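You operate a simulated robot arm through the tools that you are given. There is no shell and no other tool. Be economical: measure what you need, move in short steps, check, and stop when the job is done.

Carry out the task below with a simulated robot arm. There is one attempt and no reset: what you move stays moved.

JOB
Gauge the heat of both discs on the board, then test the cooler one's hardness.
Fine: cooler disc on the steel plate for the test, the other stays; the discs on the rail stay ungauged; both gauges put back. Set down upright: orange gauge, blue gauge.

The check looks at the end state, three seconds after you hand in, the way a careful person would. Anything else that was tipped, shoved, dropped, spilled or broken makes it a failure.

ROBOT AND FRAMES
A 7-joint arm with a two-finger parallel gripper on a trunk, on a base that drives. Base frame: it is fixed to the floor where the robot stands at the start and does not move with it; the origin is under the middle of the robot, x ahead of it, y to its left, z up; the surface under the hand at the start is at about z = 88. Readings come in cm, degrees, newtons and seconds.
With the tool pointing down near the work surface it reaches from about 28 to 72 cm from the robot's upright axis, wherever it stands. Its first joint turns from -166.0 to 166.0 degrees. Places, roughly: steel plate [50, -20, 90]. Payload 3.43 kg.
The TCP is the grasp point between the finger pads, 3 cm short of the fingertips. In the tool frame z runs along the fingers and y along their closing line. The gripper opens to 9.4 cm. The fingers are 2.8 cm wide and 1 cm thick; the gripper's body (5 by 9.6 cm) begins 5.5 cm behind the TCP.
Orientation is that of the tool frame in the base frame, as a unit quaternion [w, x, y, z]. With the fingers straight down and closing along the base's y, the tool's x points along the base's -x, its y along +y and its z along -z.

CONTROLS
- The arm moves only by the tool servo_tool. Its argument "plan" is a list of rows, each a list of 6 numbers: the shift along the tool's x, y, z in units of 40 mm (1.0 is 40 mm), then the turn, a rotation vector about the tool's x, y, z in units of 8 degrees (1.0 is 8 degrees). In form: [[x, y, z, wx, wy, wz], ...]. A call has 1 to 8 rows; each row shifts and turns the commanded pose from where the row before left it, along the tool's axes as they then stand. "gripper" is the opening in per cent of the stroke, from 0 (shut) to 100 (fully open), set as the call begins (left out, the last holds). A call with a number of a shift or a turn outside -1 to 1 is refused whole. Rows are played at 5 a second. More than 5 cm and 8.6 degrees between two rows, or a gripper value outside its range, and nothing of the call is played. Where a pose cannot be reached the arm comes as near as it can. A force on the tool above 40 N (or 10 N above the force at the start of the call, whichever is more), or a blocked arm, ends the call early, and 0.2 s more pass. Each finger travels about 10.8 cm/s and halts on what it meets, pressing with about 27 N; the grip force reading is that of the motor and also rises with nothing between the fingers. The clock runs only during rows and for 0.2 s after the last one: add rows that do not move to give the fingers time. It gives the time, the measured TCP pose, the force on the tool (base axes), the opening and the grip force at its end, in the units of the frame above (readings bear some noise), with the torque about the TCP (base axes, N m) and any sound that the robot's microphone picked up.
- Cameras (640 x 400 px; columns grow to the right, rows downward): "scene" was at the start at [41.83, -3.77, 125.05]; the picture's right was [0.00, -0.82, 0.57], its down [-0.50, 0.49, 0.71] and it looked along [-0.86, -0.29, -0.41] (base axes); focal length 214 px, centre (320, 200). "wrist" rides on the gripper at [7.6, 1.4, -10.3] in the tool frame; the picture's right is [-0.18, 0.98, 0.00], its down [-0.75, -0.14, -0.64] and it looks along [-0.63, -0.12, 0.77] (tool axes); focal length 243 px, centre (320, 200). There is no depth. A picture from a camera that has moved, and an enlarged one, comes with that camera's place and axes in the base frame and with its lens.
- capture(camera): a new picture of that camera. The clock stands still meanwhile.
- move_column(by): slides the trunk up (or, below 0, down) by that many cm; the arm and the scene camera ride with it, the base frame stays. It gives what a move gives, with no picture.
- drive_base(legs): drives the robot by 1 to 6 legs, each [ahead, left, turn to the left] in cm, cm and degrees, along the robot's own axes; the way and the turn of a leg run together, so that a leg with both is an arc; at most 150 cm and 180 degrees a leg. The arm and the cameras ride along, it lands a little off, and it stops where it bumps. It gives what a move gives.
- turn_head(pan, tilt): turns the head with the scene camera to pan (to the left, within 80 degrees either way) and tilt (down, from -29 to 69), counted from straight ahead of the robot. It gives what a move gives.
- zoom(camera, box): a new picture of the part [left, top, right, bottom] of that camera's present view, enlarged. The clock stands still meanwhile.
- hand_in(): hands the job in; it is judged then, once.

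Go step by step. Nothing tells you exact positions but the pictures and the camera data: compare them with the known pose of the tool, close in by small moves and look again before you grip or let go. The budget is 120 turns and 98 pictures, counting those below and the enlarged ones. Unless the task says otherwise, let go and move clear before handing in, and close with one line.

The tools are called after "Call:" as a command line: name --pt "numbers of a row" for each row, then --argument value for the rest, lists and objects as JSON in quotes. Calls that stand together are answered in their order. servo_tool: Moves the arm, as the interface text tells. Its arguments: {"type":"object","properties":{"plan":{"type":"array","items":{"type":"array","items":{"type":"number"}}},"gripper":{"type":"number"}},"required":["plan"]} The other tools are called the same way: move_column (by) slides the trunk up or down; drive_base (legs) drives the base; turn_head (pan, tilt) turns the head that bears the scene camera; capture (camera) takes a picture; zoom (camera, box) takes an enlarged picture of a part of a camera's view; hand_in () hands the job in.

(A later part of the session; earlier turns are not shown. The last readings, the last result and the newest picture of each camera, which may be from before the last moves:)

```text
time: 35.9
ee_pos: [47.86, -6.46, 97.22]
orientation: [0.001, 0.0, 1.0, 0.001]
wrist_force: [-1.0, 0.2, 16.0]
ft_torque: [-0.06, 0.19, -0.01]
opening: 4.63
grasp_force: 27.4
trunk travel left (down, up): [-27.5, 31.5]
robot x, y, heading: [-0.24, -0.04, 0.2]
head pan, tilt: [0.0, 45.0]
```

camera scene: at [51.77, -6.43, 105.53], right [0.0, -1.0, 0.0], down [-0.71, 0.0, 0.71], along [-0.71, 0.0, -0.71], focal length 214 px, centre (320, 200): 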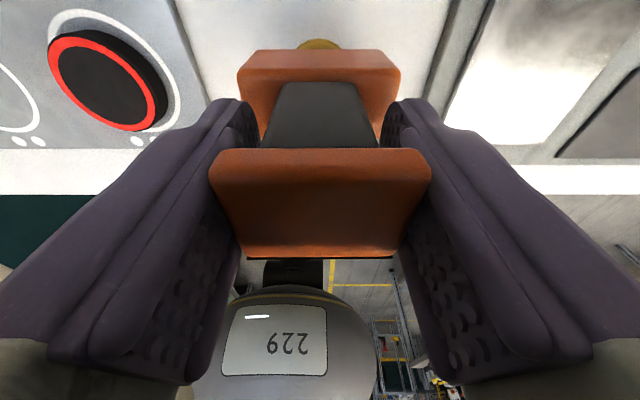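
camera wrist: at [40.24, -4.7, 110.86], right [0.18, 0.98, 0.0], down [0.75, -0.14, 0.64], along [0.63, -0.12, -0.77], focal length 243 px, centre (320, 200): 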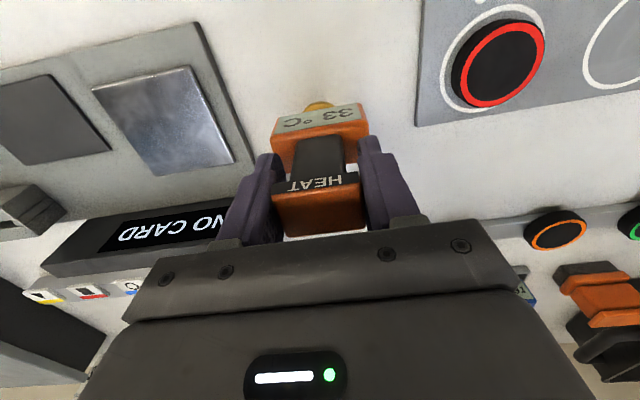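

Contact with the bench. Releasing and rising straight up.

Call:
servo_tool --pt "0 0 -0.02 0 0 0" --pt "0 0 0 0 0 0" --pt "0 0 0 0 0 0" --pt "0 0 0 0 0 0" --pt "0 0 0 0 0 0" --gripper 100

Call:
servo_tool --pt "0 0 -0.4 0 0 0" --pt "0 0 -0.6 0 0 0" --pt "0 0 -0.8 0 0 0" --pt "0 0 0 0 0 0"

Call:
capture --camera "scene"

Call:
capture --camera "wrist"

```text
time: 37.0
ee_pos: [47.99, -6.57, 97.26]
orientation: [0.0, 0.001, 1.0, 0.0]
wrist_force: [0.1, -0.4, 0.0]
ft_torque: [0.0, -0.03, 0.0]
opening: 9.41
grasp_force: 0.1
trunk travel left (down, up): [-27.5, 31.5]
robot x, y, heading: [0.12, -0.03, 0.3]
head pan, tilt: [0.0, 45.0]
```

```text
time: 38.0
ee_pos: [47.89, -6.36, 104.39]
orientation: [0.0, 0.0, 1.0, 0.0]
wrist_force: [0.9, 0.4, -0.4]
ft_torque: [0.0, -0.01, -0.01]
opening: 9.38
grasp_force: 0.0
trunk travel left (down, up): [-27.5, 31.5]
robot x, y, heading: [0.01, 0.41, 0.2]
head pan, tilt: [0.0, 45.0]
```

```text
62 pictures are left
camera scene: at [51.79, -6.63, 109.43], right [0.0, -1.0, 0.0], down [-0.71, 0.0, 0.71], along [-0.71, 0.0, -0.71], focal length 214 px, centre (320, 200)
```

scene: 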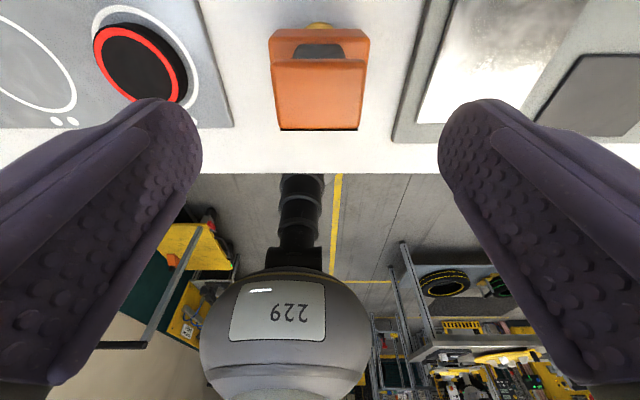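

```text
61 pictures are left
camera wrist: at [40.26, -4.9, 114.78], right [0.18, 0.98, 0.0], down [0.75, -0.14, 0.64], along [0.63, -0.12, -0.77], focal length 243 px, centre (320, 200)
```

wrist: 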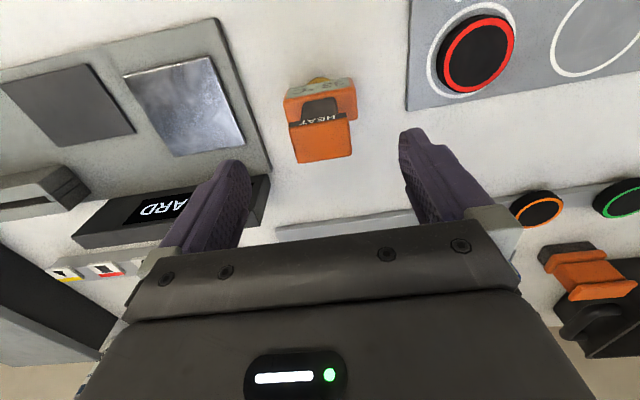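

The orange gauge stands upright in its place. Now to the red disc at (46.9, 7.6).

Call:
servo_tool --pt "0.1 1 0 0 0 0" --pt "0.15 1 0 0 0 0" --pt "0 1 0 0 0 0" --pt "0 0.5 0.5 0 0 0" --pt "0 0 0.8 0 0 0" --pt "0 0 0.7 0 0 0" --pt "0 0 0 0 0 0"

Call:
capture --camera "scene"

Call:
capture --camera "wrist"

```text
time: 39.6
ee_pos: [47.15, 7.41, 96.37]
orientation: [0.0, 0.0, 1.0, 0.0]
wrist_force: [0.3, -0.4, 0.2]
ft_torque: [-0.01, 0.03, 0.02]
opening: 9.39
grasp_force: 0.0
trunk travel left (down, up): [-27.5, 31.5]
robot x, y, heading: [-0.15, -0.43, 0.0]
head pan, tilt: [0.0, 45.0]
```

```text
60 pictures are left
camera scene: at [50.91, 7.26, 101.33], right [0.0, -1.0, 0.0], down [-0.71, 0.0, 0.71], along [-0.71, 0.0, -0.71], focal length 214 px, centre (320, 200)
```

scene: 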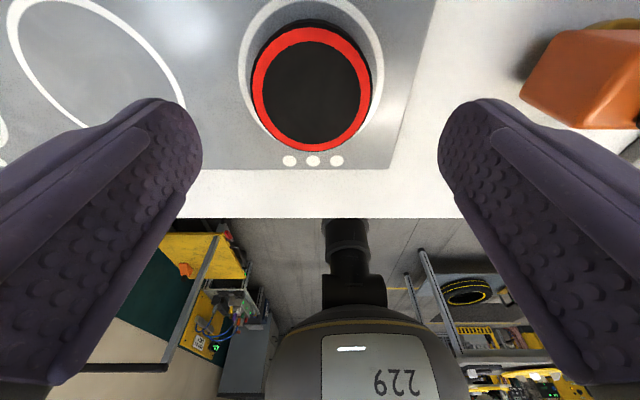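

```text
59 pictures are left
camera wrist: at [39.37, 8.98, 106.67], right [0.18, 0.98, 0.0], down [0.75, -0.14, 0.64], along [0.63, -0.12, -0.77], focal length 243 px, centre (320, 200)
```

wrist: 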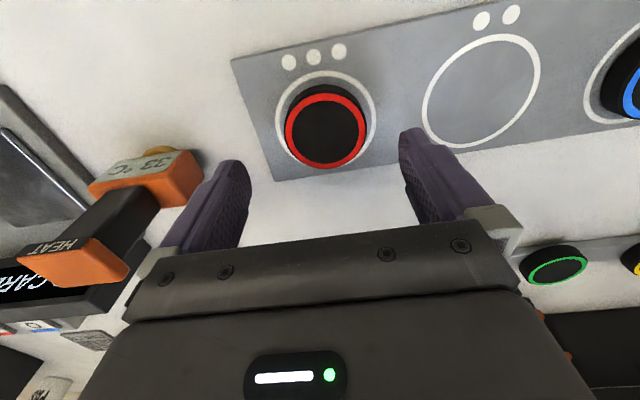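

Call:
servo_tool --pt "0.03 0.05 0.4 0 0 0" --pt "0 0 0.4 0 0 0" --pt "0 0 0.1 0 0 0" --pt "0 0 0 0 0 0"

Call:
capture --camera "scene"

Call:
capture --camera "wrist"

```text
time: 40.6
ee_pos: [46.91, 7.73, 92.74]
orientation: [0.0, 0.001, 1.0, 0.0]
wrist_force: [-0.1, -0.6, -0.1]
ft_torque: [-0.01, 0.02, 0.01]
opening: 9.39
grasp_force: 0.2
trunk travel left (down, up): [-27.5, 31.5]
robot x, y, heading: [0.12, -0.49, -0.2]
head pan, tilt: [0.0, 45.0]
```

```text
58 pictures are left
camera scene: at [50.71, 7.51, 97.57], right [0.0, -1.0, 0.0], down [-0.71, 0.0, 0.71], along [-0.71, 0.0, -0.71], focal length 214 px, centre (320, 200)
```

scene: 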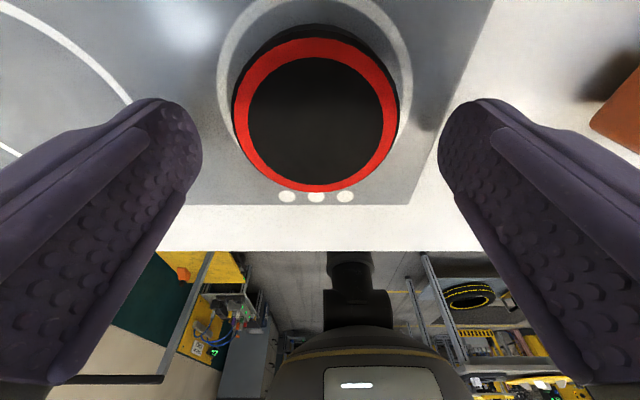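

```text
57 pictures are left
camera wrist: at [39.18, 9.24, 102.9], right [0.18, 0.98, 0.0], down [0.75, -0.14, 0.64], along [0.63, -0.12, -0.77], focal length 243 px, centre (320, 200)
```

wrist: 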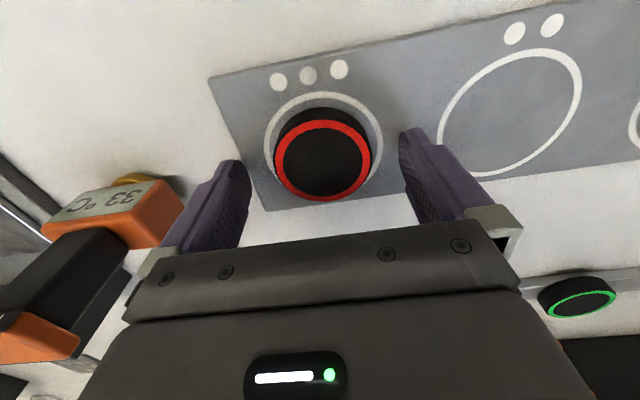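

Disc is centred between the fingers. Lowering slightly more and gripping.

Call:
servo_tool --pt "0 0 0.07 0 0 0" --pt "0 0 0.06 0 0 0" --pt "0 0 0 0 0 0"

Call:
servo_tool --pt "0 0 0 0 0 0" --pt "0 0 0 0 0 0" --pt "0 0 0 0 0 0" --pt "0 0 0 0 0 0" --gripper 0

Call:
capture --camera "wrist"

```text
time: 41.5
ee_pos: [46.68, 7.69, 92.12]
orientation: [0.0, -0.001, 1.0, -0.001]
wrist_force: [-0.1, 1.0, -0.5]
ft_torque: [0.0, -0.03, 0.0]
opening: 9.42
grasp_force: 0.1
trunk travel left (down, up): [-27.5, 31.5]
robot x, y, heading: [-0.19, -0.17, 0.0]
head pan, tilt: [0.0, 45.0]
```

```text
time: 42.5
ee_pos: [46.78, 7.67, 92.21]
orientation: [0.001, 0.0, 1.0, 0.0]
wrist_force: [-0.2, 0.3, 0.0]
ft_torque: [-0.03, -0.02, 0.0]
opening: 5.85
grasp_force: 27.1
trunk travel left (down, up): [-27.5, 31.5]
robot x, y, heading: [-0.09, 0.18, 0.1]
head pan, tilt: [0.0, 45.0]
```

```text
56 pictures are left
camera wrist: at [39.13, 9.21, 102.46], right [0.18, 0.98, 0.0], down [0.75, -0.14, 0.64], along [0.63, -0.12, -0.77], focal length 243 px, centre (320, 200)
```

wrist: 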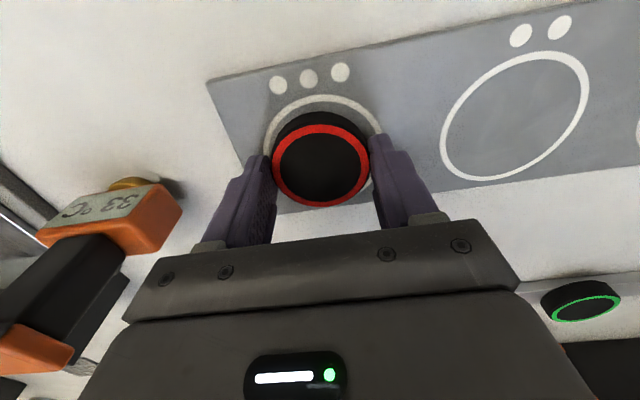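

Disc gripped (5.85 cm). Lifting high, then carrying over the orange gauge to the steel plate at about (46.7, -20.6).

Call:
servo_tool --pt "0 0 -0.2 0 0 0" --pt "0 0 -0.5 0 0 0" --pt "0 0 -0.8 0 0 0" --pt "0 0 -1 0 0 0" --pt "0 0 -1 0 0 0" --pt "0 0 -0.6 0 0 0" --pt "0 0 0 0 0 0"

Call:
capture --camera "scene"

Call:
servo_tool --pt "0 -0.6 0 0 0 0" --pt "0 -1 0 0 0 0" --pt "0 -1 0 0 0 0" --pt "0 -1 0 0 0 0" --pt "0 -1 0 0 0 0" --pt "0 -1 0 0 0 0" --pt "0 -1 0 0 0 0" --pt "0 -0.47 0 0 0 0"

Call:
capture --camera "scene"

Call:
capture --camera "wrist"

```text
time: 44.0
ee_pos: [46.58, 7.5, 108.66]
orientation: [-0.001, -0.001, 1.0, 0.0]
wrist_force: [0.7, -0.2, -0.1]
ft_torque: [-0.03, 0.0, 0.0]
opening: 5.82
grasp_force: 27.6
trunk travel left (down, up): [-27.5, 31.5]
robot x, y, heading: [-0.06, 0.15, -0.0]
head pan, tilt: [0.0, 45.0]
```

```text
55 pictures are left
camera scene: at [50.49, 7.37, 113.49], right [0.0, -1.0, 0.0], down [-0.71, 0.0, 0.71], along [-0.71, 0.0, -0.71], focal length 214 px, centre (320, 200)
```

scene: 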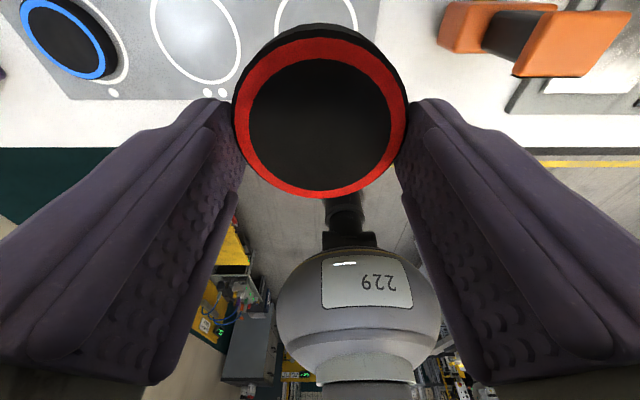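

```text
time: 45.9
ee_pos: [47.1, -20.46, 108.73]
orientation: [0.0, -0.001, 1.0, 0.0]
wrist_force: [0.0, -0.9, -1.0]
ft_torque: [-0.01, -0.02, 0.0]
opening: 5.85
grasp_force: 27.0
trunk travel left (down, up): [-27.5, 31.5]
robot x, y, heading: [0.45, -0.09, 0.2]
head pan, tilt: [0.0, 45.0]
```

```text
54 pictures are left
camera scene: at [50.88, -20.65, 113.64], right [0.0, -1.0, 0.0], down [-0.71, 0.0, 0.71], along [-0.71, 0.0, -0.71], focal length 214 px, centre (320, 200)
```

scene: 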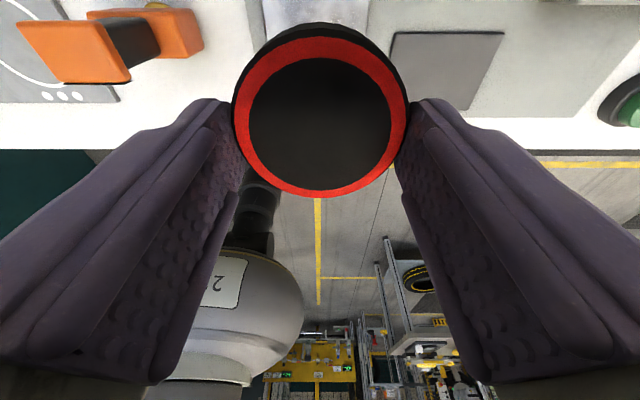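

```text
53 pictures are left
camera wrist: at [39.35, -18.93, 118.98], right [0.18, 0.98, 0.0], down [0.75, -0.14, 0.64], along [0.63, -0.12, -0.77], focal length 243 px, centre (320, 200)
```

wrist: 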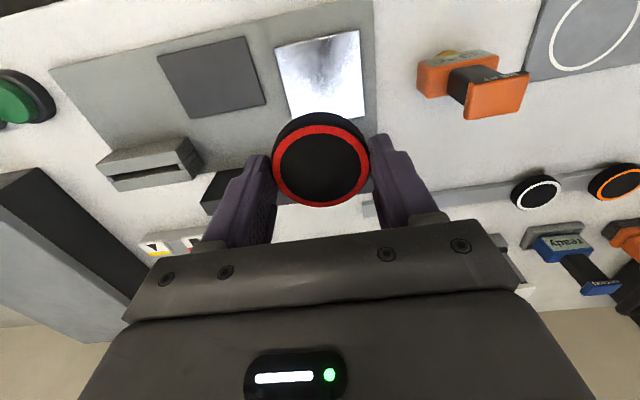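

The disc is above the plate. Descending in stages.

Call:
servo_tool --pt "0.05 0 0.8 0 0 0" --pt "0 0 0.9 0 0 0" --pt "0 0 0.9 0 0 0" --pt "0 0 0.5 0 0 0" --pt "0 0 0 0 0 0"

Call:
capture --camera "scene"

Call:
capture --camera "wrist"

```text
time: 47.0
ee_pos: [46.61, -20.62, 96.43]
orientation: [-0.001, 0.0, 1.0, 0.0]
wrist_force: [0.2, -0.2, -0.7]
ft_torque: [0.04, -0.02, 0.02]
opening: 5.86
grasp_force: 26.9
trunk travel left (down, up): [-27.5, 31.5]
robot x, y, heading: [0.16, -0.13, -0.1]
head pan, tilt: [0.0, 45.0]
```

```text
52 pictures are left
camera scene: at [50.57, -20.71, 101.33], right [0.0, -1.0, 0.0], down [-0.71, 0.0, 0.71], along [-0.71, 0.0, -0.71], focal length 214 px, centre (320, 200)
```

scene: 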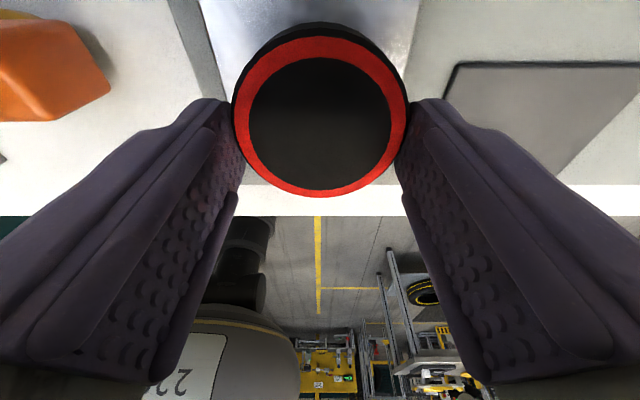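

```text
51 pictures are left
camera wrist: at [39.04, -18.98, 106.67], right [0.18, 0.98, 0.0], down [0.75, -0.14, 0.64], along [0.63, -0.12, -0.77], focal length 243 px, centre (320, 200)
```

wrist: 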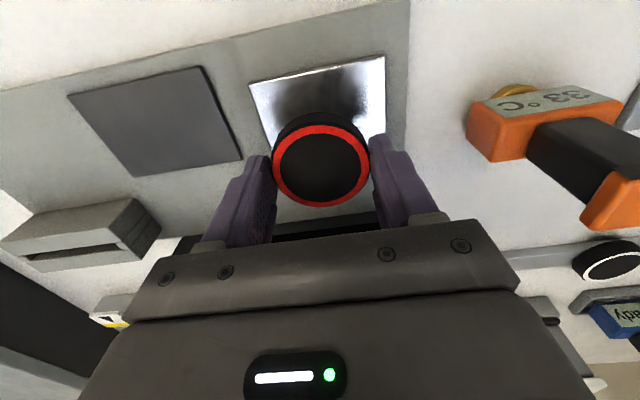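

Call:
servo_tool --pt "0 0 0.4 0 0 0" --pt "0 0 0.3 0 0 0" --pt "0 0 0.1 0 0 0" --pt "0 0 0 0 0 0"

Call:
capture --camera "wrist"

Call:
servo_tool --pt "0 0 0.05 0 0 0" --pt "0 0 0 0 0 0"

Call:
servo_tool --pt "0 0 0.05 0 0 0" --pt "0 0 0 0 0 0"

```text
time: 48.0
ee_pos: [46.74, -20.64, 93.32]
orientation: [0.001, 0.0, 1.0, -0.001]
wrist_force: [3.6, 0.1, 20.0]
ft_torque: [0.09, -0.04, 0.02]
opening: 5.88
grasp_force: 27.3
trunk travel left (down, up): [-27.5, 31.5]
robot x, y, heading: [0.04, 0.01, -0.3]
head pan, tilt: [0.0, 45.0]
```

```text
50 pictures are left
camera wrist: at [38.97, -19.01, 103.41], right [0.18, 0.98, 0.0], down [0.75, -0.14, 0.65], along [0.63, -0.12, -0.76], focal length 243 px, centre (320, 200)
```

wrist: 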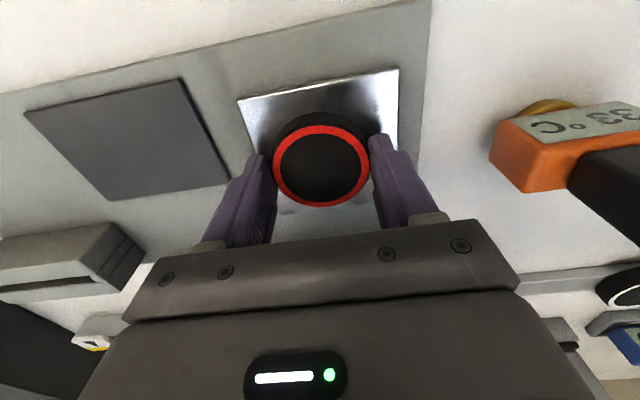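

```text
time: 48.6
ee_pos: [46.69, -20.53, 93.17]
orientation: [0.003, 0.0, 1.0, -0.003]
wrist_force: [-5.3, 2.4, 17.7]
ft_torque: [0.24, 0.29, 0.01]
opening: 5.85
grasp_force: 27.2
trunk travel left (down, up): [-27.5, 31.5]
robot x, y, heading: [-0.36, 0.4, -0.1]
head pan, tilt: [0.0, 45.0]
stopped in row 2: the force on the tool passed its limit at 41 N (the readings are from after the stop); the commanded pose is now the measured one
```

```text
time: 49.2
ee_pos: [46.68, -20.64, 93.12]
orientation: [0.005, 0.001, 1.0, -0.003]
wrist_force: [-9.1, 4.3, 23.2]
ft_torque: [0.37, 0.38, -0.02]
opening: 5.84
grasp_force: 27.1
trunk travel left (down, up): [-27.5, 31.5]
robot x, y, heading: [-0.51, 0.56, -0.2]
head pan, tilt: [0.0, 45.0]
stopped in row 2: the force on the tool passed its limit at 42 N (the readings are from after the stop); the commanded pose is now the measured one
```

Contact reached, disc on the plate. Easing off the pressure and releasing.

Call:
servo_tool --pt "0 0 -0.05 0 0 0" --pt "0 0 0 0 0 0"

Call:
servo_tool --pt "0 0 0 0 0 0" --pt "0 0 0 0 0 0" --pt "0 0 0 0 0 0" --pt "0 0 0 0 0 0" --gripper 100

Call:
servo_tool --pt "0 0 -0.4 0 0 0" --pt "0 0 -0.8 0 0 0" --pt "0 0 -1 0 0 0" --pt "0 0 -1 0 0 0" --pt "0 0 -0.5 0 0 0" --pt "0 0 0 0 0 0"

Call:
capture --camera "wrist"

Call:
capture --camera "scene"

```text
time: 49.8
ee_pos: [46.94, -20.6, 93.22]
orientation: [0.005, 0.0, 1.0, -0.001]
wrist_force: [-1.3, -0.3, 1.2]
ft_torque: [0.09, 0.02, 0.05]
opening: 5.86
grasp_force: 26.9
trunk travel left (down, up): [-27.5, 31.5]
robot x, y, heading: [-0.34, -0.09, 0.0]
head pan, tilt: [0.0, 45.0]
```

```text
time: 50.8
ee_pos: [46.89, -20.69, 93.08]
orientation: [0.003, 0.001, 1.0, -0.002]
wrist_force: [-0.1, -0.6, -0.3]
ft_torque: [0.01, 0.0, 0.01]
opening: 9.41
grasp_force: 0.1
trunk travel left (down, up): [-27.5, 31.5]
robot x, y, heading: [0.12, 0.09, -0.0]
head pan, tilt: [0.0, 45.0]
```

```text
time: 52.2
ee_pos: [46.7, -20.97, 108.22]
orientation: [0.003, 0.0, 1.0, -0.002]
wrist_force: [-0.5, -0.5, 0.5]
ft_torque: [-0.01, 0.03, 0.03]
opening: 9.4
grasp_force: 0.2
trunk travel left (down, up): [-27.5, 31.5]
robot x, y, heading: [0.1, -0.19, 0.2]
head pan, tilt: [0.0, 45.0]
```

```text
49 pictures are left
camera wrist: at [39.1, -19.21, 118.4], right [0.18, 0.98, 0.0], down [0.75, -0.14, 0.65], along [0.64, -0.12, -0.76], focal length 243 px, centre (320, 200)
```

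wrist: 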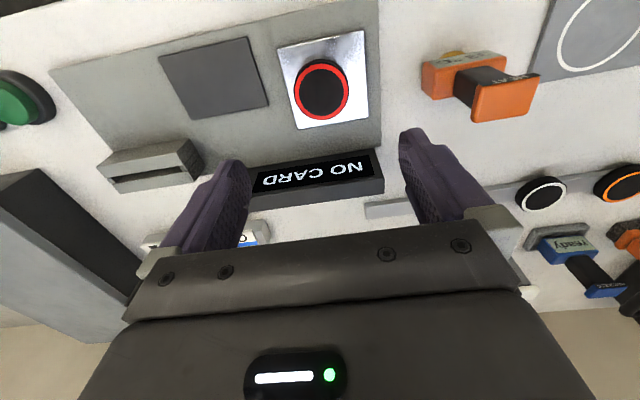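

```text
48 pictures are left
camera scene: at [50.67, -20.96, 113.14], right [0.0, -1.0, 0.0], down [-0.71, 0.0, 0.7], along [-0.7, 0.0, -0.71], focal length 214 px, centre (320, 200)
```

scene: 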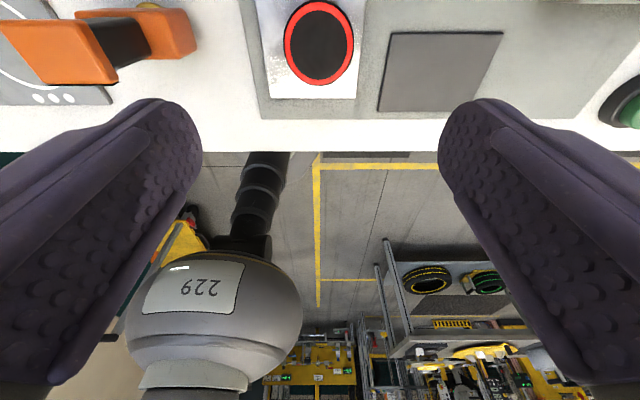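

The red disc lies flat on the steel plate. The blue gauge stands at about (81, 17), beyond reach, so the base must drive forward; I'll raise the hand and look at the room in front of the base first.

Call:
servo_tool --pt "0 0.8 -0.9 0 0 0" --pt "0 1 -0.9 0 0 0" --pt "0 1 -0.2 0 0 0" --pt "0 1 0 0 0 0" --pt "0 1 0 0 0 0" --pt "0 1 0 0 0 0" --pt "0 1 0 0 0 0" --pt "0 0 0 0 0 0"

Call:
turn_head --pan 0 --tilt 35

Call:
capture --camera "scene"

```text
refused: row 2 steps farther than a row can; nothing moved
```

```text
time: 52.9
ee_pos: [46.83, -20.76, 108.23]
orientation: [0.003, 0.0, 1.0, -0.002]
wrist_force: [-0.1, 0.4, -0.2]
ft_torque: [0.02, -0.01, 0.01]
opening: 9.4
grasp_force: 0.1
trunk travel left (down, up): [-27.5, 31.5]
robot x, y, heading: [-0.19, 0.2, 0.2]
head pan, tilt: [0.0, 35.0]
```

```text
47 pictures are left
camera scene: at [52.16, -20.96, 112.46], right [0.0, -1.0, 0.0], down [-0.82, 0.0, 0.57], along [-0.57, 0.0, -0.82], focal length 214 px, centre (320, 200)
```

scene: 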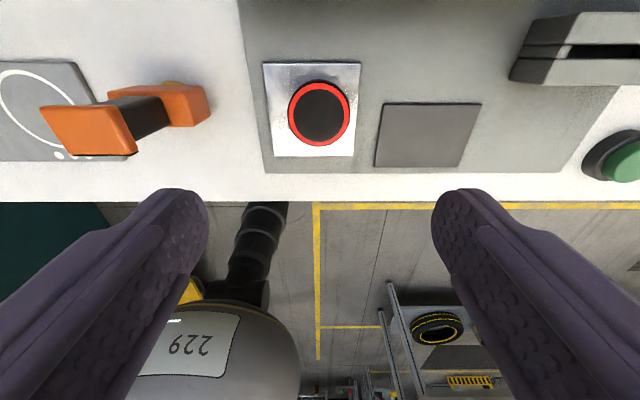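

Call:
servo_tool --pt "0 0 -0.9 0 0 0" --pt "0 0.3 -0.9 0 0 0" --pt "0 1 0 0 0 0" --pt "0 1 0 0 0 0" --pt "0 1 0 0 0 0" --pt "0 1 0 0 0 0" --pt "0 1 0 0 0 0" --pt "0 1 0 0 0 0"

Call:
turn_head --pan 0 --tilt 69

Call:
capture --camera "scene"

```text
time: 54.7
ee_pos: [46.67, 4.9, 115.09]
orientation: [0.004, 0.001, 1.0, -0.001]
wrist_force: [-1.1, 1.2, -0.4]
ft_torque: [-0.04, -0.01, 0.0]
opening: 9.39
grasp_force: 0.1
trunk travel left (down, up): [-27.5, 31.5]
robot x, y, heading: [-0.03, 0.33, -0.1]
head pan, tilt: [0.0, 35.0]
```

```text
time: 55.7
ee_pos: [46.57, 4.62, 115.16]
orientation: [0.004, 0.0, 1.0, -0.002]
wrist_force: [0.1, -0.1, 0.7]
ft_torque: [0.03, 0.01, 0.0]
opening: 9.4
grasp_force: 0.1
trunk travel left (down, up): [-27.5, 31.5]
robot x, y, heading: [0.11, -0.2, -0.1]
head pan, tilt: [0.0, 68.8]
```

```text
46 pictures are left
camera scene: at [47.63, 4.49, 122.61], right [0.0, -1.0, 0.0], down [-0.37, 0.0, 0.93], along [-0.93, 0.0, -0.37], focal length 214 px, centre (320, 200)
```

scene: 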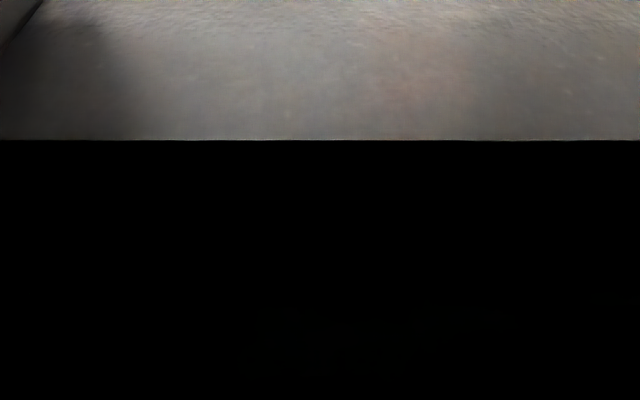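

I'll drive ahead in small legs and watch for a bump.

Call:
drive_base --legs '[[8, 0, 0]]'

Call:
turn_head --pan 0 --tilt -10

Call:
capture --camera "scene"

```text
time: 56.8
ee_pos: [55.12, 4.72, 115.11]
orientation: [0.003, 0.001, 1.0, -0.002]
wrist_force: [1.1, -0.2, 0.2]
ft_torque: [0.0, 0.0, 0.0]
opening: 9.37
grasp_force: 0.0
trunk travel left (down, up): [-27.5, 31.5]
robot x, y, heading: [8.15, -0.13, -0.0]
head pan, tilt: [0.0, 68.8]
```

```text
time: 58.3
ee_pos: [54.9, 4.67, 115.14]
orientation: [0.003, -0.001, 1.0, -0.002]
wrist_force: [-0.4, 0.1, 0.0]
ft_torque: [0.0, -0.02, 0.0]
opening: 9.41
grasp_force: 0.0
trunk travel left (down, up): [-27.5, 31.5]
robot x, y, heading: [7.84, -0.0, 0.0]
head pan, tilt: [0.0, -10.0]
```

```text
45 pictures are left
camera scene: at [67.34, 4.52, 119.85], right [0.0, -1.0, 0.0], down [-0.98, 0.0, -0.18], along [0.18, 0.0, -0.98], focal length 214 px, centre (320, 200)
```

scene: 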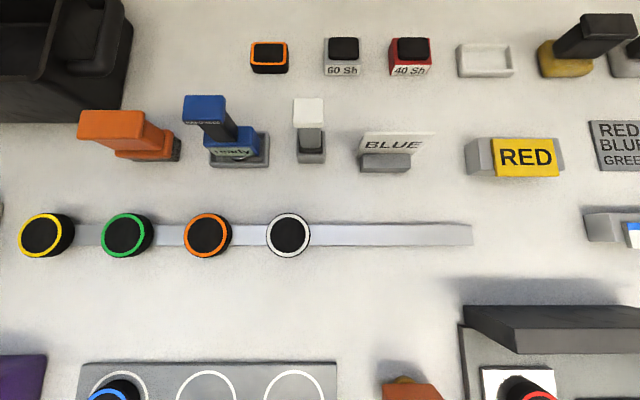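

Moved cleanly. Blue gauge confirmed at about (81.1, 17.0), cap top near z 99. Driving 9 cm more.

Call:
drive_base --legs '[[9, 0, 0]]'

```text
time: 59.4
ee_pos: [64.13, 4.65, 115.13]
orientation: [0.003, 0.0, 1.0, -0.002]
wrist_force: [0.3, 0.4, -1.5]
ft_torque: [0.01, 0.03, -0.02]
opening: 9.38
grasp_force: 0.1
trunk travel left (down, up): [-27.5, 31.5]
robot x, y, heading: [17.04, 0.01, 0.2]
head pan, tilt: [0.0, -10.0]
```

Call:
servo_tool --pt "-0.85 0.62 0 -0.029 0.043 0" --pt "-0.85 0.62 0 0 0 0" --pt "-0.85 0.62 0 0 0 0" --pt "-0.85 0.62 0 0 0 0" --pt "-0.85 0.61 0 0 0 0" --pt "0 0 0.9 0 0 0" --pt "0 0 0.9 0 0 0" --pt "0 0 0 0 0 0"

Call:
turn_head --pan 0 --tilt 45

Call:
capture --camera "scene"

Call:
capture --camera "wrist"

```text
time: 61.2
ee_pos: [80.94, 17.08, 107.77]
orientation: [0.002, -0.001, 1.0, 0.0]
wrist_force: [0.2, 0.8, 0.2]
ft_torque: [-0.02, 0.0, -0.01]
opening: 9.39
grasp_force: 0.0
trunk travel left (down, up): [-27.5, 31.5]
robot x, y, heading: [16.97, 0.3, -0.1]
head pan, tilt: [0.0, -10.0]
```

```text
time: 62.4
ee_pos: [80.92, 17.14, 107.92]
orientation: [0.0, 0.0, 1.0, 0.0]
wrist_force: [-0.1, -0.6, -0.1]
ft_torque: [-0.05, 0.06, 0.0]
opening: 9.41
grasp_force: 0.1
trunk travel left (down, up): [-27.5, 31.5]
robot x, y, heading: [17.45, 0.3, -0.1]
head pan, tilt: [0.0, 45.0]
```

```text
44 pictures are left
camera scene: at [84.83, 16.91, 112.78], right [0.0, -1.0, 0.0], down [-0.71, 0.0, 0.71], along [-0.71, 0.0, -0.71], focal length 214 px, centre (320, 200)
```

scene: 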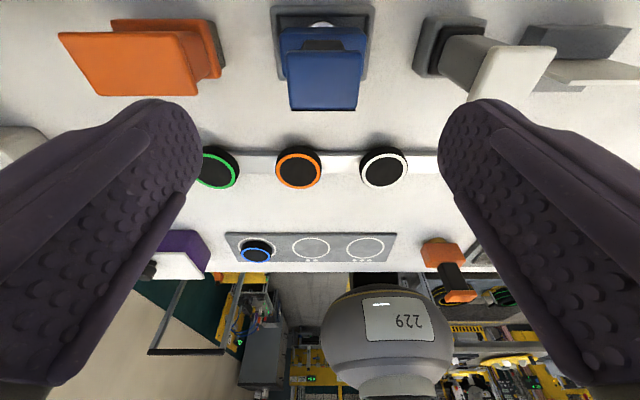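

```text
43 pictures are left
camera wrist: at [73.29, 18.64, 118.11], right [0.18, 0.98, 0.0], down [0.75, -0.14, 0.64], along [0.63, -0.12, -0.77], focal length 243 px, centre (320, 200)
```

wrist: 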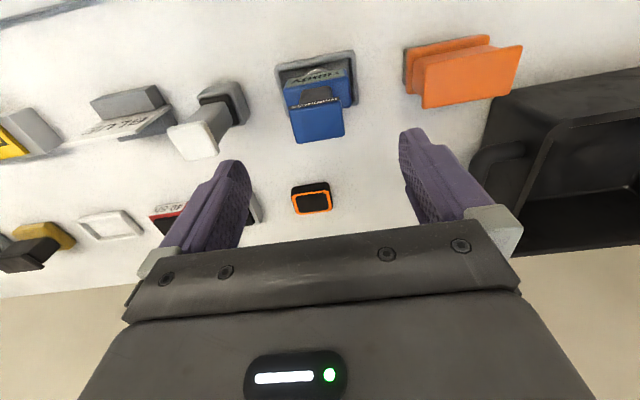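

Centred on the blue gauge, with neighbours clear of the fingers. Descending part way to check.

Call:
servo_tool --pt "-0.02 -0.05 0.6 0 0 0" --pt "0 0 0.7 0 0 0" --pt "0 0 0.6 0 0 0" --pt "0 0 0 0 0 0"

Call:
capture --camera "scene"

Call:
capture --camera "wrist"

```text
time: 63.4
ee_pos: [81.09, 16.87, 100.26]
orientation: [0.001, 0.001, 1.0, 0.0]
wrist_force: [-0.2, 0.3, 0.3]
ft_torque: [-0.02, 0.02, -0.02]
opening: 9.4
grasp_force: 0.0
trunk travel left (down, up): [-27.5, 31.5]
robot x, y, heading: [17.5, -0.18, 0.2]
head pan, tilt: [0.0, 45.0]
```

```text
42 pictures are left
camera scene: at [84.9, 16.6, 105.2], right [0.0, -1.0, 0.0], down [-0.71, 0.0, 0.71], along [-0.71, 0.0, -0.71], focal length 214 px, centre (320, 200)
```

scene: 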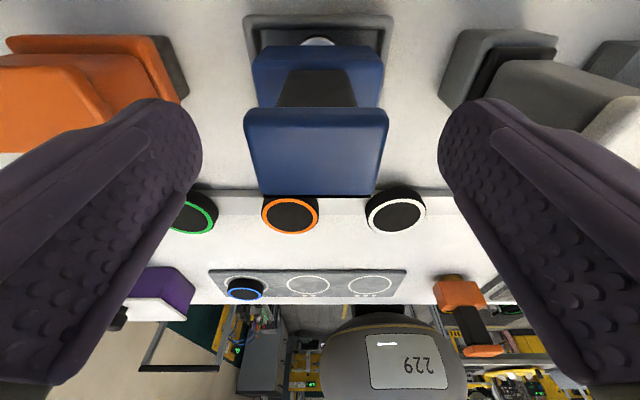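

```text
41 pictures are left
camera wrist: at [73.36, 18.32, 110.52], right [0.18, 0.98, 0.0], down [0.75, -0.14, 0.64], along [0.63, -0.12, -0.77], focal length 243 px, centre (320, 200)
```

wrist: 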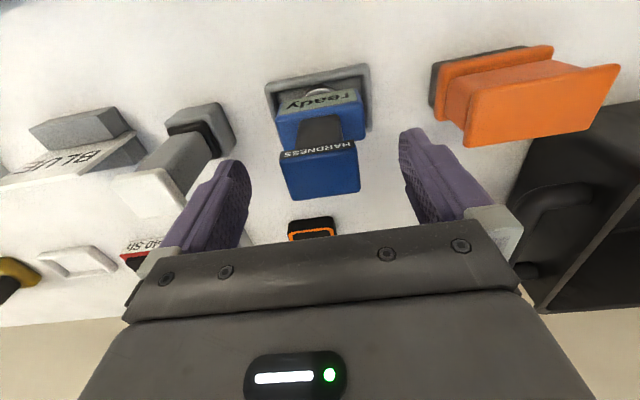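

Clear on both sides. Lowering to z≈97.5 and gripping.

Call:
servo_tool --pt "0 0 0.35 0 0 0" --pt "0 0 0.33 0 0 0" --pt "0 0 0 0 0 0"

Call:
servo_tool --pt "0 0 0 0 0 0" --pt "0 0 0 0 0 0" --pt "0 0 0 0 0 0" --pt "0 0 0 0 0 0" --gripper 0

Call:
capture --camera "scene"

Call:
capture --camera "wrist"

```text
time: 64.2
ee_pos: [81.13, 16.85, 97.58]
orientation: [0.001, -0.001, 1.0, 0.001]
wrist_force: [-0.2, 0.2, -0.4]
ft_torque: [0.01, -0.01, -0.01]
opening: 9.39
grasp_force: 0.0
trunk travel left (down, up): [-27.5, 31.5]
robot x, y, heading: [17.56, -0.46, -0.3]
head pan, tilt: [0.0, 45.0]
```

```text
time: 65.2
ee_pos: [81.26, 16.86, 97.49]
orientation: [0.001, 0.0, 1.0, -0.001]
wrist_force: [-0.3, 0.2, -0.3]
ft_torque: [-0.02, -0.01, 0.0]
opening: 4.59
grasp_force: 27.3
trunk travel left (down, up): [-27.5, 31.5]
robot x, y, heading: [17.5, 0.23, 0.0]
head pan, tilt: [0.0, 45.0]
```

```text
40 pictures are left
camera scene: at [85.08, 16.62, 102.49], right [0.0, -1.0, 0.0], down [-0.71, 0.0, 0.71], along [-0.71, 0.0, -0.71], focal length 214 px, centre (320, 200)
```

scene: 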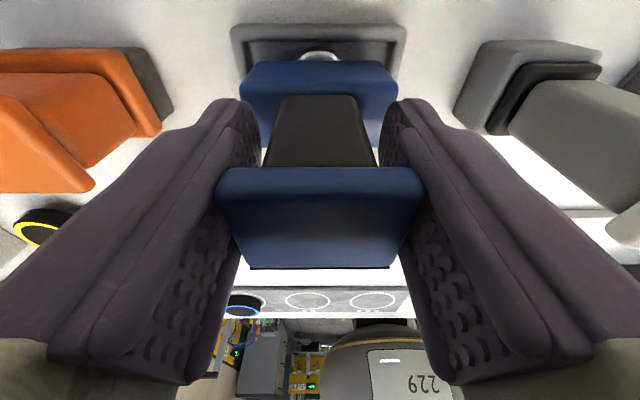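

```text
39 pictures are left
camera wrist: at [73.54, 18.35, 107.82], right [0.18, 0.98, 0.0], down [0.75, -0.14, 0.64], along [0.63, -0.12, -0.77], focal length 243 px, centre (320, 200)
```

wrist: 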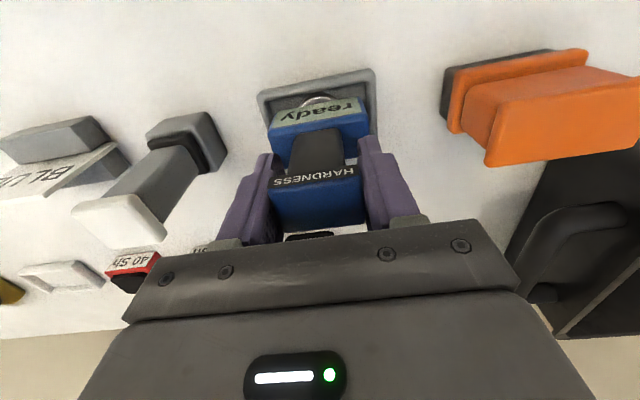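

Blue gauge gripped (home TCP 81.13, 16.86, 97.5). Lifting high and carrying to the disc on the plate.

Call:
servo_tool --pt "0 0 -0.2 0 0 0" --pt "0 0 -0.5 0 0 0" --pt "0 0 -0.9 0 0 0" --pt "0 0 -1 0 0 0" --pt "0 0 -1 0 0 0" --pt "0.3 -0.3 0 0 0 0" --pt "0.7 -0.75 0 0 0 0" --pt "0.782 -0.852 0 0 0 0"

Call:
servo_tool --pt "0.782 -0.852 0 0 0 0" --pt "0.782 -0.852 0 0 0 0" --pt "0.782 -0.852 0 0 0 0" --pt "0.782 -0.852 0 0 0 0" --pt "0.782 -0.852 0 0 0 0" --pt "0.782 -0.852 0 0 0 0" --pt "0.782 -0.852 0 0 0 0" --pt "0.782 -0.852 0 0 0 0"

Call:
servo_tool --pt "0.562 -0.652 0 0 0 0" --pt "0 0 0 0 0 0" --pt "0 0 0 0 0 0"

Call:
capture --camera "scene"

Call:
capture --camera "wrist"

```text
time: 67.0
ee_pos: [74.1, 9.41, 112.07]
orientation: [0.0, 0.0, 1.0, -0.001]
wrist_force: [-0.3, -0.6, -1.8]
ft_torque: [0.01, -0.03, 0.0]
opening: 4.6
grasp_force: 26.5
trunk travel left (down, up): [-27.5, 31.5]
robot x, y, heading: [17.81, 0.12, 0.0]
head pan, tilt: [0.0, 45.0]
```

```text
time: 68.8
ee_pos: [48.87, -17.94, 111.92]
orientation: [0.002, 0.0, 1.0, 0.0]
wrist_force: [-0.2, 0.6, -2.1]
ft_torque: [0.01, -0.01, -0.01]
opening: 4.6
grasp_force: 26.6
trunk travel left (down, up): [-27.5, 31.5]
robot x, y, heading: [17.47, 0.03, -0.1]
head pan, tilt: [0.0, 45.0]
```

```text
time: 69.6
ee_pos: [46.76, -20.55, 111.94]
orientation: [0.001, -0.001, 1.0, 0.0]
wrist_force: [0.2, 0.6, -1.5]
ft_torque: [0.0, 0.0, 0.02]
opening: 4.58
grasp_force: 27.3
trunk travel left (down, up): [-27.5, 31.5]
robot x, y, heading: [17.03, -0.17, 0.2]
head pan, tilt: [0.0, 45.0]
```

```text
38 pictures are left
camera scene: at [50.55, -20.74, 116.88], right [0.0, -1.0, 0.0], down [-0.71, 0.0, 0.71], along [-0.71, 0.0, -0.71], focal length 214 px, centre (320, 200)
```

scene: 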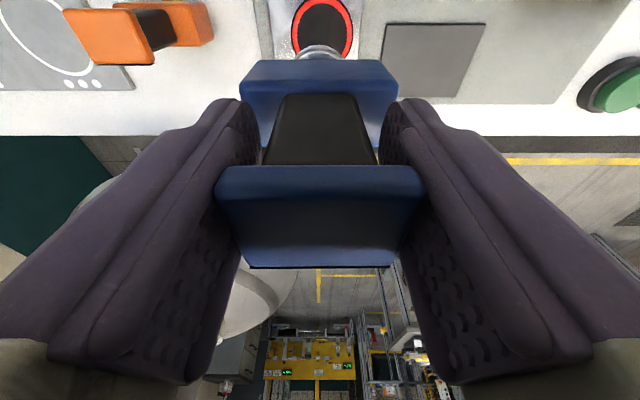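

```text
37 pictures are left
camera wrist: at [39.01, -19.01, 122.2], right [0.18, 0.98, 0.0], down [0.75, -0.14, 0.64], along [0.63, -0.12, -0.77], focal length 243 px, centre (320, 200)
```

wrist: 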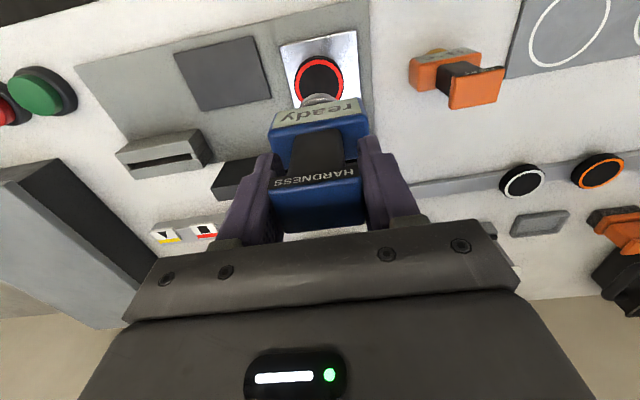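

Over the disc and aligned. Lowering toward contact (expected around z≈100.7).

Call:
servo_tool --pt "0 0 0.8 0 0 0" --pt "0 -0.03 0.9 0 0 0" --pt "0 0 0.6 0 0 0" --pt "0 0 0.1 0 0 0" --pt "0 0 0 0 0 0"

Call:
capture --camera "wrist"

Call:
capture --camera "scene"

```text
time: 70.8
ee_pos: [46.59, -20.82, 102.41]
orientation: [0.001, 0.0, 1.0, 0.0]
wrist_force: [0.5, 1.1, -1.4]
ft_torque: [0.02, -0.02, 0.02]
opening: 4.61
grasp_force: 26.7
trunk travel left (down, up): [-27.5, 31.5]
robot x, y, heading: [17.32, -0.08, 0.1]
head pan, tilt: [0.0, 45.0]
```

```text
36 pictures are left
camera wrist: at [38.98, -19.15, 112.69], right [0.18, 0.98, 0.0], down [0.75, -0.14, 0.64], along [0.63, -0.12, -0.77], focal length 243 px, centre (320, 200)
```

wrist: 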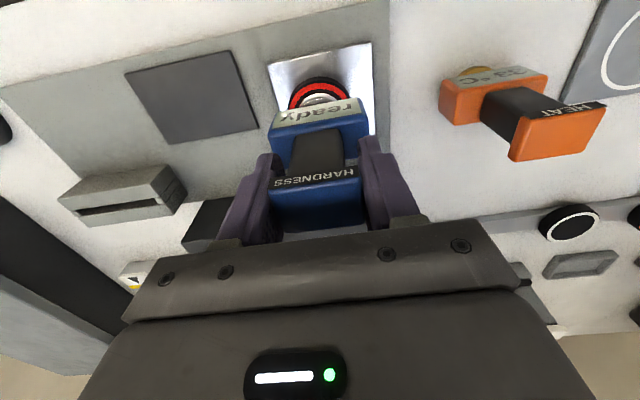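

```text
35 pictures are left
camera scene: at [50.52, -20.87, 107.37], right [0.0, -1.0, 0.0], down [-0.71, 0.0, 0.71], along [-0.71, 0.0, -0.71], focal length 214 px, centre (320, 200)
```

scene: 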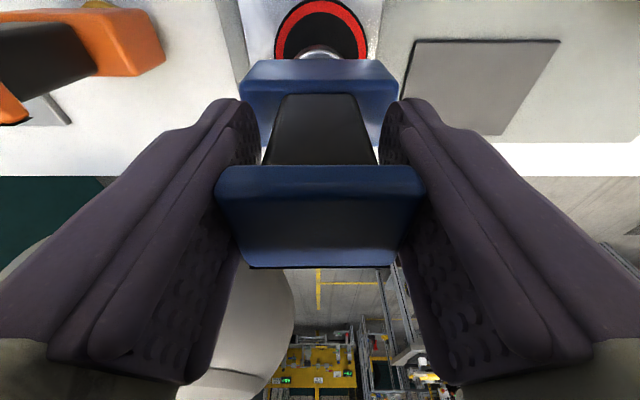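

Call:
servo_tool --pt "-0.08 0 0.1 0 0 0" --pt "0 0 0.1 0 0 0" --pt "0 0 0 0 0 0"

Call:
servo_tool --pt "0 0 0.06 0 0 0" --pt "0 0 0 0 0 0"

Call:
servo_tool --pt "0 0 0.05 0 0 0" --pt "0 0 0 0 0 0"

```text
time: 71.6
ee_pos: [46.87, -20.72, 101.59]
orientation: [0.001, 0.0, 1.0, 0.0]
wrist_force: [-0.1, 0.8, -2.0]
ft_torque: [-0.01, 0.0, 0.01]
opening: 4.59
grasp_force: 27.3
trunk travel left (down, up): [-27.5, 31.5]
robot x, y, heading: [16.97, -0.03, 0.1]
head pan, tilt: [0.0, 45.0]
```

```text
time: 72.2
ee_pos: [46.91, -20.73, 101.21]
orientation: [0.001, 0.0, 1.0, -0.001]
wrist_force: [-0.1, -0.2, -2.2]
ft_torque: [0.0, -0.01, -0.02]
opening: 4.59
grasp_force: 27.0
trunk travel left (down, up): [-27.5, 31.5]
robot x, y, heading: [17.63, -0.08, 0.1]
head pan, tilt: [0.0, 45.0]
```

```text
time: 72.8
ee_pos: [46.9, -20.69, 101.14]
orientation: [0.0, 0.0, 1.0, 0.001]
wrist_force: [-0.7, -0.1, -2.4]
ft_torque: [-0.01, -0.02, -0.01]
opening: 4.6
grasp_force: 26.8
trunk travel left (down, up): [-27.5, 31.5]
robot x, y, heading: [17.09, 0.07, -0.0]
head pan, tilt: [0.0, 45.0]
```

Call:
servo_tool --pt "0 0 0.05 0 0 0" --pt "0 0 0 0 0 0"

Call:
servo_tool --pt "0 0 0.05 0 0 0" --pt "0 0 0 0 0 0"

Call:
zoom --camera "wrist" --box '[240, 50, 400, 150]'

```text
time: 73.4
ee_pos: [47.02, -20.74, 100.92]
orientation: [0.0, -0.001, 1.0, 0.0]
wrist_force: [0.4, -0.3, -2.4]
ft_torque: [0.03, -0.01, 0.02]
opening: 4.61
grasp_force: 26.5
trunk travel left (down, up): [-27.5, 31.5]
robot x, y, heading: [16.95, 0.16, 0.0]
head pan, tilt: [0.0, 45.0]
```

```text
time: 74.0
ee_pos: [47.03, -20.68, 100.73]
orientation: [0.0, 0.0, 1.0, 0.001]
wrist_force: [0.4, -0.6, -2.0]
ft_torque: [0.02, -0.02, -0.02]
opening: 4.6
grasp_force: 27.1
trunk travel left (down, up): [-27.5, 31.5]
robot x, y, heading: [17.44, 0.18, -0.1]
head pan, tilt: [0.0, 45.0]
```

```text
4.00 times, centred on (320, 100) of wrist
camera zoom: at [39.35, -19.13, 111.02], right [0.18, 0.98, 0.0], down [0.75, -0.14, 0.64], along [0.63, -0.12, -0.77], focal length 970 px, centre (320, 600)
```

zoom: 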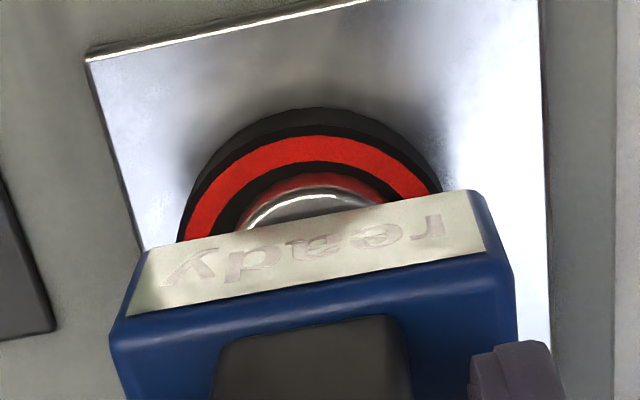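

Call:
servo_tool --pt "0 0 0.05 0 0 0" --pt "0 0 0 0 0 0"

Call:
servo_tool --pt "0 0 0.04 0 0 0" --pt "0 0 0 0 0 0"

Call:
zoom --camera "wrist" --box '[240, 50, 400, 150]'

```text
time: 74.6
ee_pos: [47.04, -20.72, 100.62]
orientation: [0.001, 0.001, 1.0, 0.0]
wrist_force: [0.3, 0.7, -1.0]
ft_torque: [-0.04, -0.05, -0.03]
opening: 4.58
grasp_force: 27.3
trunk travel left (down, up): [-27.5, 31.5]
robot x, y, heading: [17.4, -0.11, -0.2]
head pan, tilt: [0.0, 45.0]
```

```text
time: 75.2
ee_pos: [47.05, -20.73, 100.53]
orientation: [0.001, 0.001, 1.0, -0.001]
wrist_force: [0.4, 0.4, 24.8]
ft_torque: [0.03, 0.06, -0.01]
opening: 4.62
grasp_force: 27.6
trunk travel left (down, up): [-27.5, 31.5]
robot x, y, heading: [17.71, -0.28, -0.1]
head pan, tilt: [0.0, 45.0]
```

```text
4.00 times, centred on (320, 100) of wrist
camera zoom: at [39.31, -19.11, 110.72], right [0.18, 0.98, 0.0], down [0.75, -0.14, 0.64], along [0.63, -0.12, -0.76], focal length 970 px, centre (320, 600)
```

zoom: 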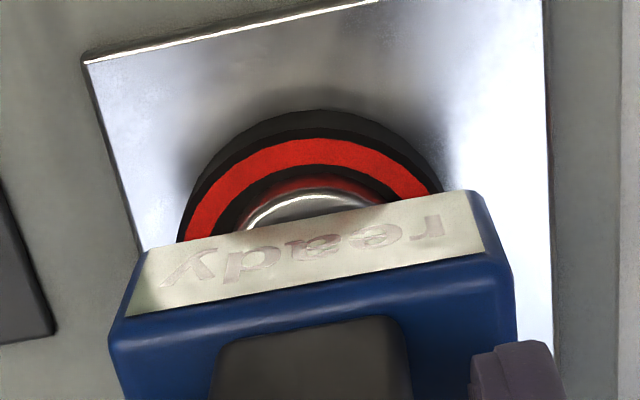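

Contact at ~25 N but still "ready"; holding a moment, then a slight extra press.

Call:
servo_tool --pt "0 0 0 0 0 0" --pt "0 0 0 0 0 0" --pt "0 0 0 0 0 0" --pt "0 0 0 0 0 0" --pt "0 0 0 0 0 0" --pt "0 0 0 0 0 0"

Call:
zoom --camera "wrist" --box '[240, 50, 400, 150]'

```text
time: 76.6
ee_pos: [46.87, -20.67, 100.28]
orientation: [0.002, 0.001, 1.0, 0.0]
wrist_force: [1.0, 0.1, 23.6]
ft_torque: [0.01, -0.12, 0.03]
opening: 4.61
grasp_force: 27.1
trunk travel left (down, up): [-27.5, 31.5]
robot x, y, heading: [17.37, 0.33, -0.0]
head pan, tilt: [0.0, 45.0]
```

```text
4.00 times, centred on (320, 100) of wrist
camera zoom: at [39.29, -19.11, 110.68], right [0.18, 0.98, 0.0], down [0.75, -0.14, 0.64], along [0.63, -0.12, -0.77], focal length 970 px, centre (320, 600)
```

zoom: 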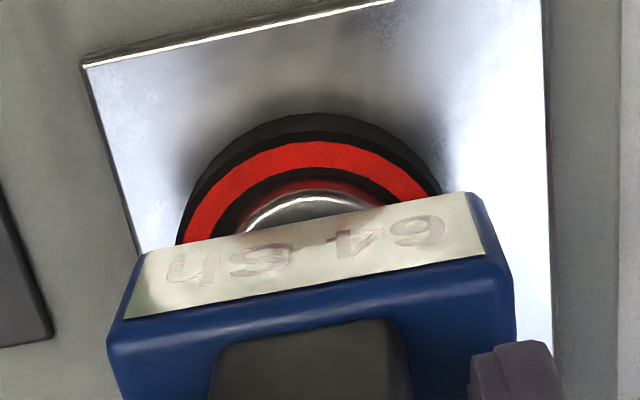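

Hardness reads 64 Sh. Now lifting and returning the blue gauge to its tray.

Call:
servo_tool --pt "0 0 -0.2 0 0 0" --pt "0 0 -0.7 0 0 0" --pt "0 0 -1 0 0 0" --pt "0 0 -1 0 0 0" --pt "-0.4 0.4 0 0 0 0" --pt "-0.7 0.75 0 0 0 0" --pt "-0.777 0.8545 0 0 0 0" --pt "-0.777 0.8545 0 0 0 0"

Call:
servo_tool --pt "-0.777 0.8545 0 0 0 0" --pt "-0.777 0.8545 0 0 0 0" --pt "-0.777 0.8545 0 0 0 0" --pt "-0.777 0.8545 0 0 0 0" --pt "-0.777 0.8545 0 0 0 0" --pt "-0.777 0.8545 0 0 0 0" --pt "-0.777 0.8545 0 0 0 0" --pt "0 0 0 0 0 0"

```text
time: 78.4
ee_pos: [57.69, -9.58, 111.91]
orientation: [0.0, 0.0, 1.0, -0.001]
wrist_force: [0.3, 0.2, -1.2]
ft_torque: [-0.01, 0.02, -0.02]
opening: 4.61
grasp_force: 26.7
trunk travel left (down, up): [-27.5, 31.5]
robot x, y, heading: [17.09, -0.38, 0.1]
head pan, tilt: [0.0, 45.0]
```

```text
time: 80.2
ee_pos: [79.47, 14.56, 111.93]
orientation: [0.0, 0.0, 1.0, 0.0]
wrist_force: [-0.4, -0.2, -0.9]
ft_torque: [-0.02, 0.0, -0.05]
opening: 4.62
grasp_force: 27.0
trunk travel left (down, up): [-27.5, 31.5]
robot x, y, heading: [17.16, 0.26, -0.1]
head pan, tilt: [0.0, 45.0]
```

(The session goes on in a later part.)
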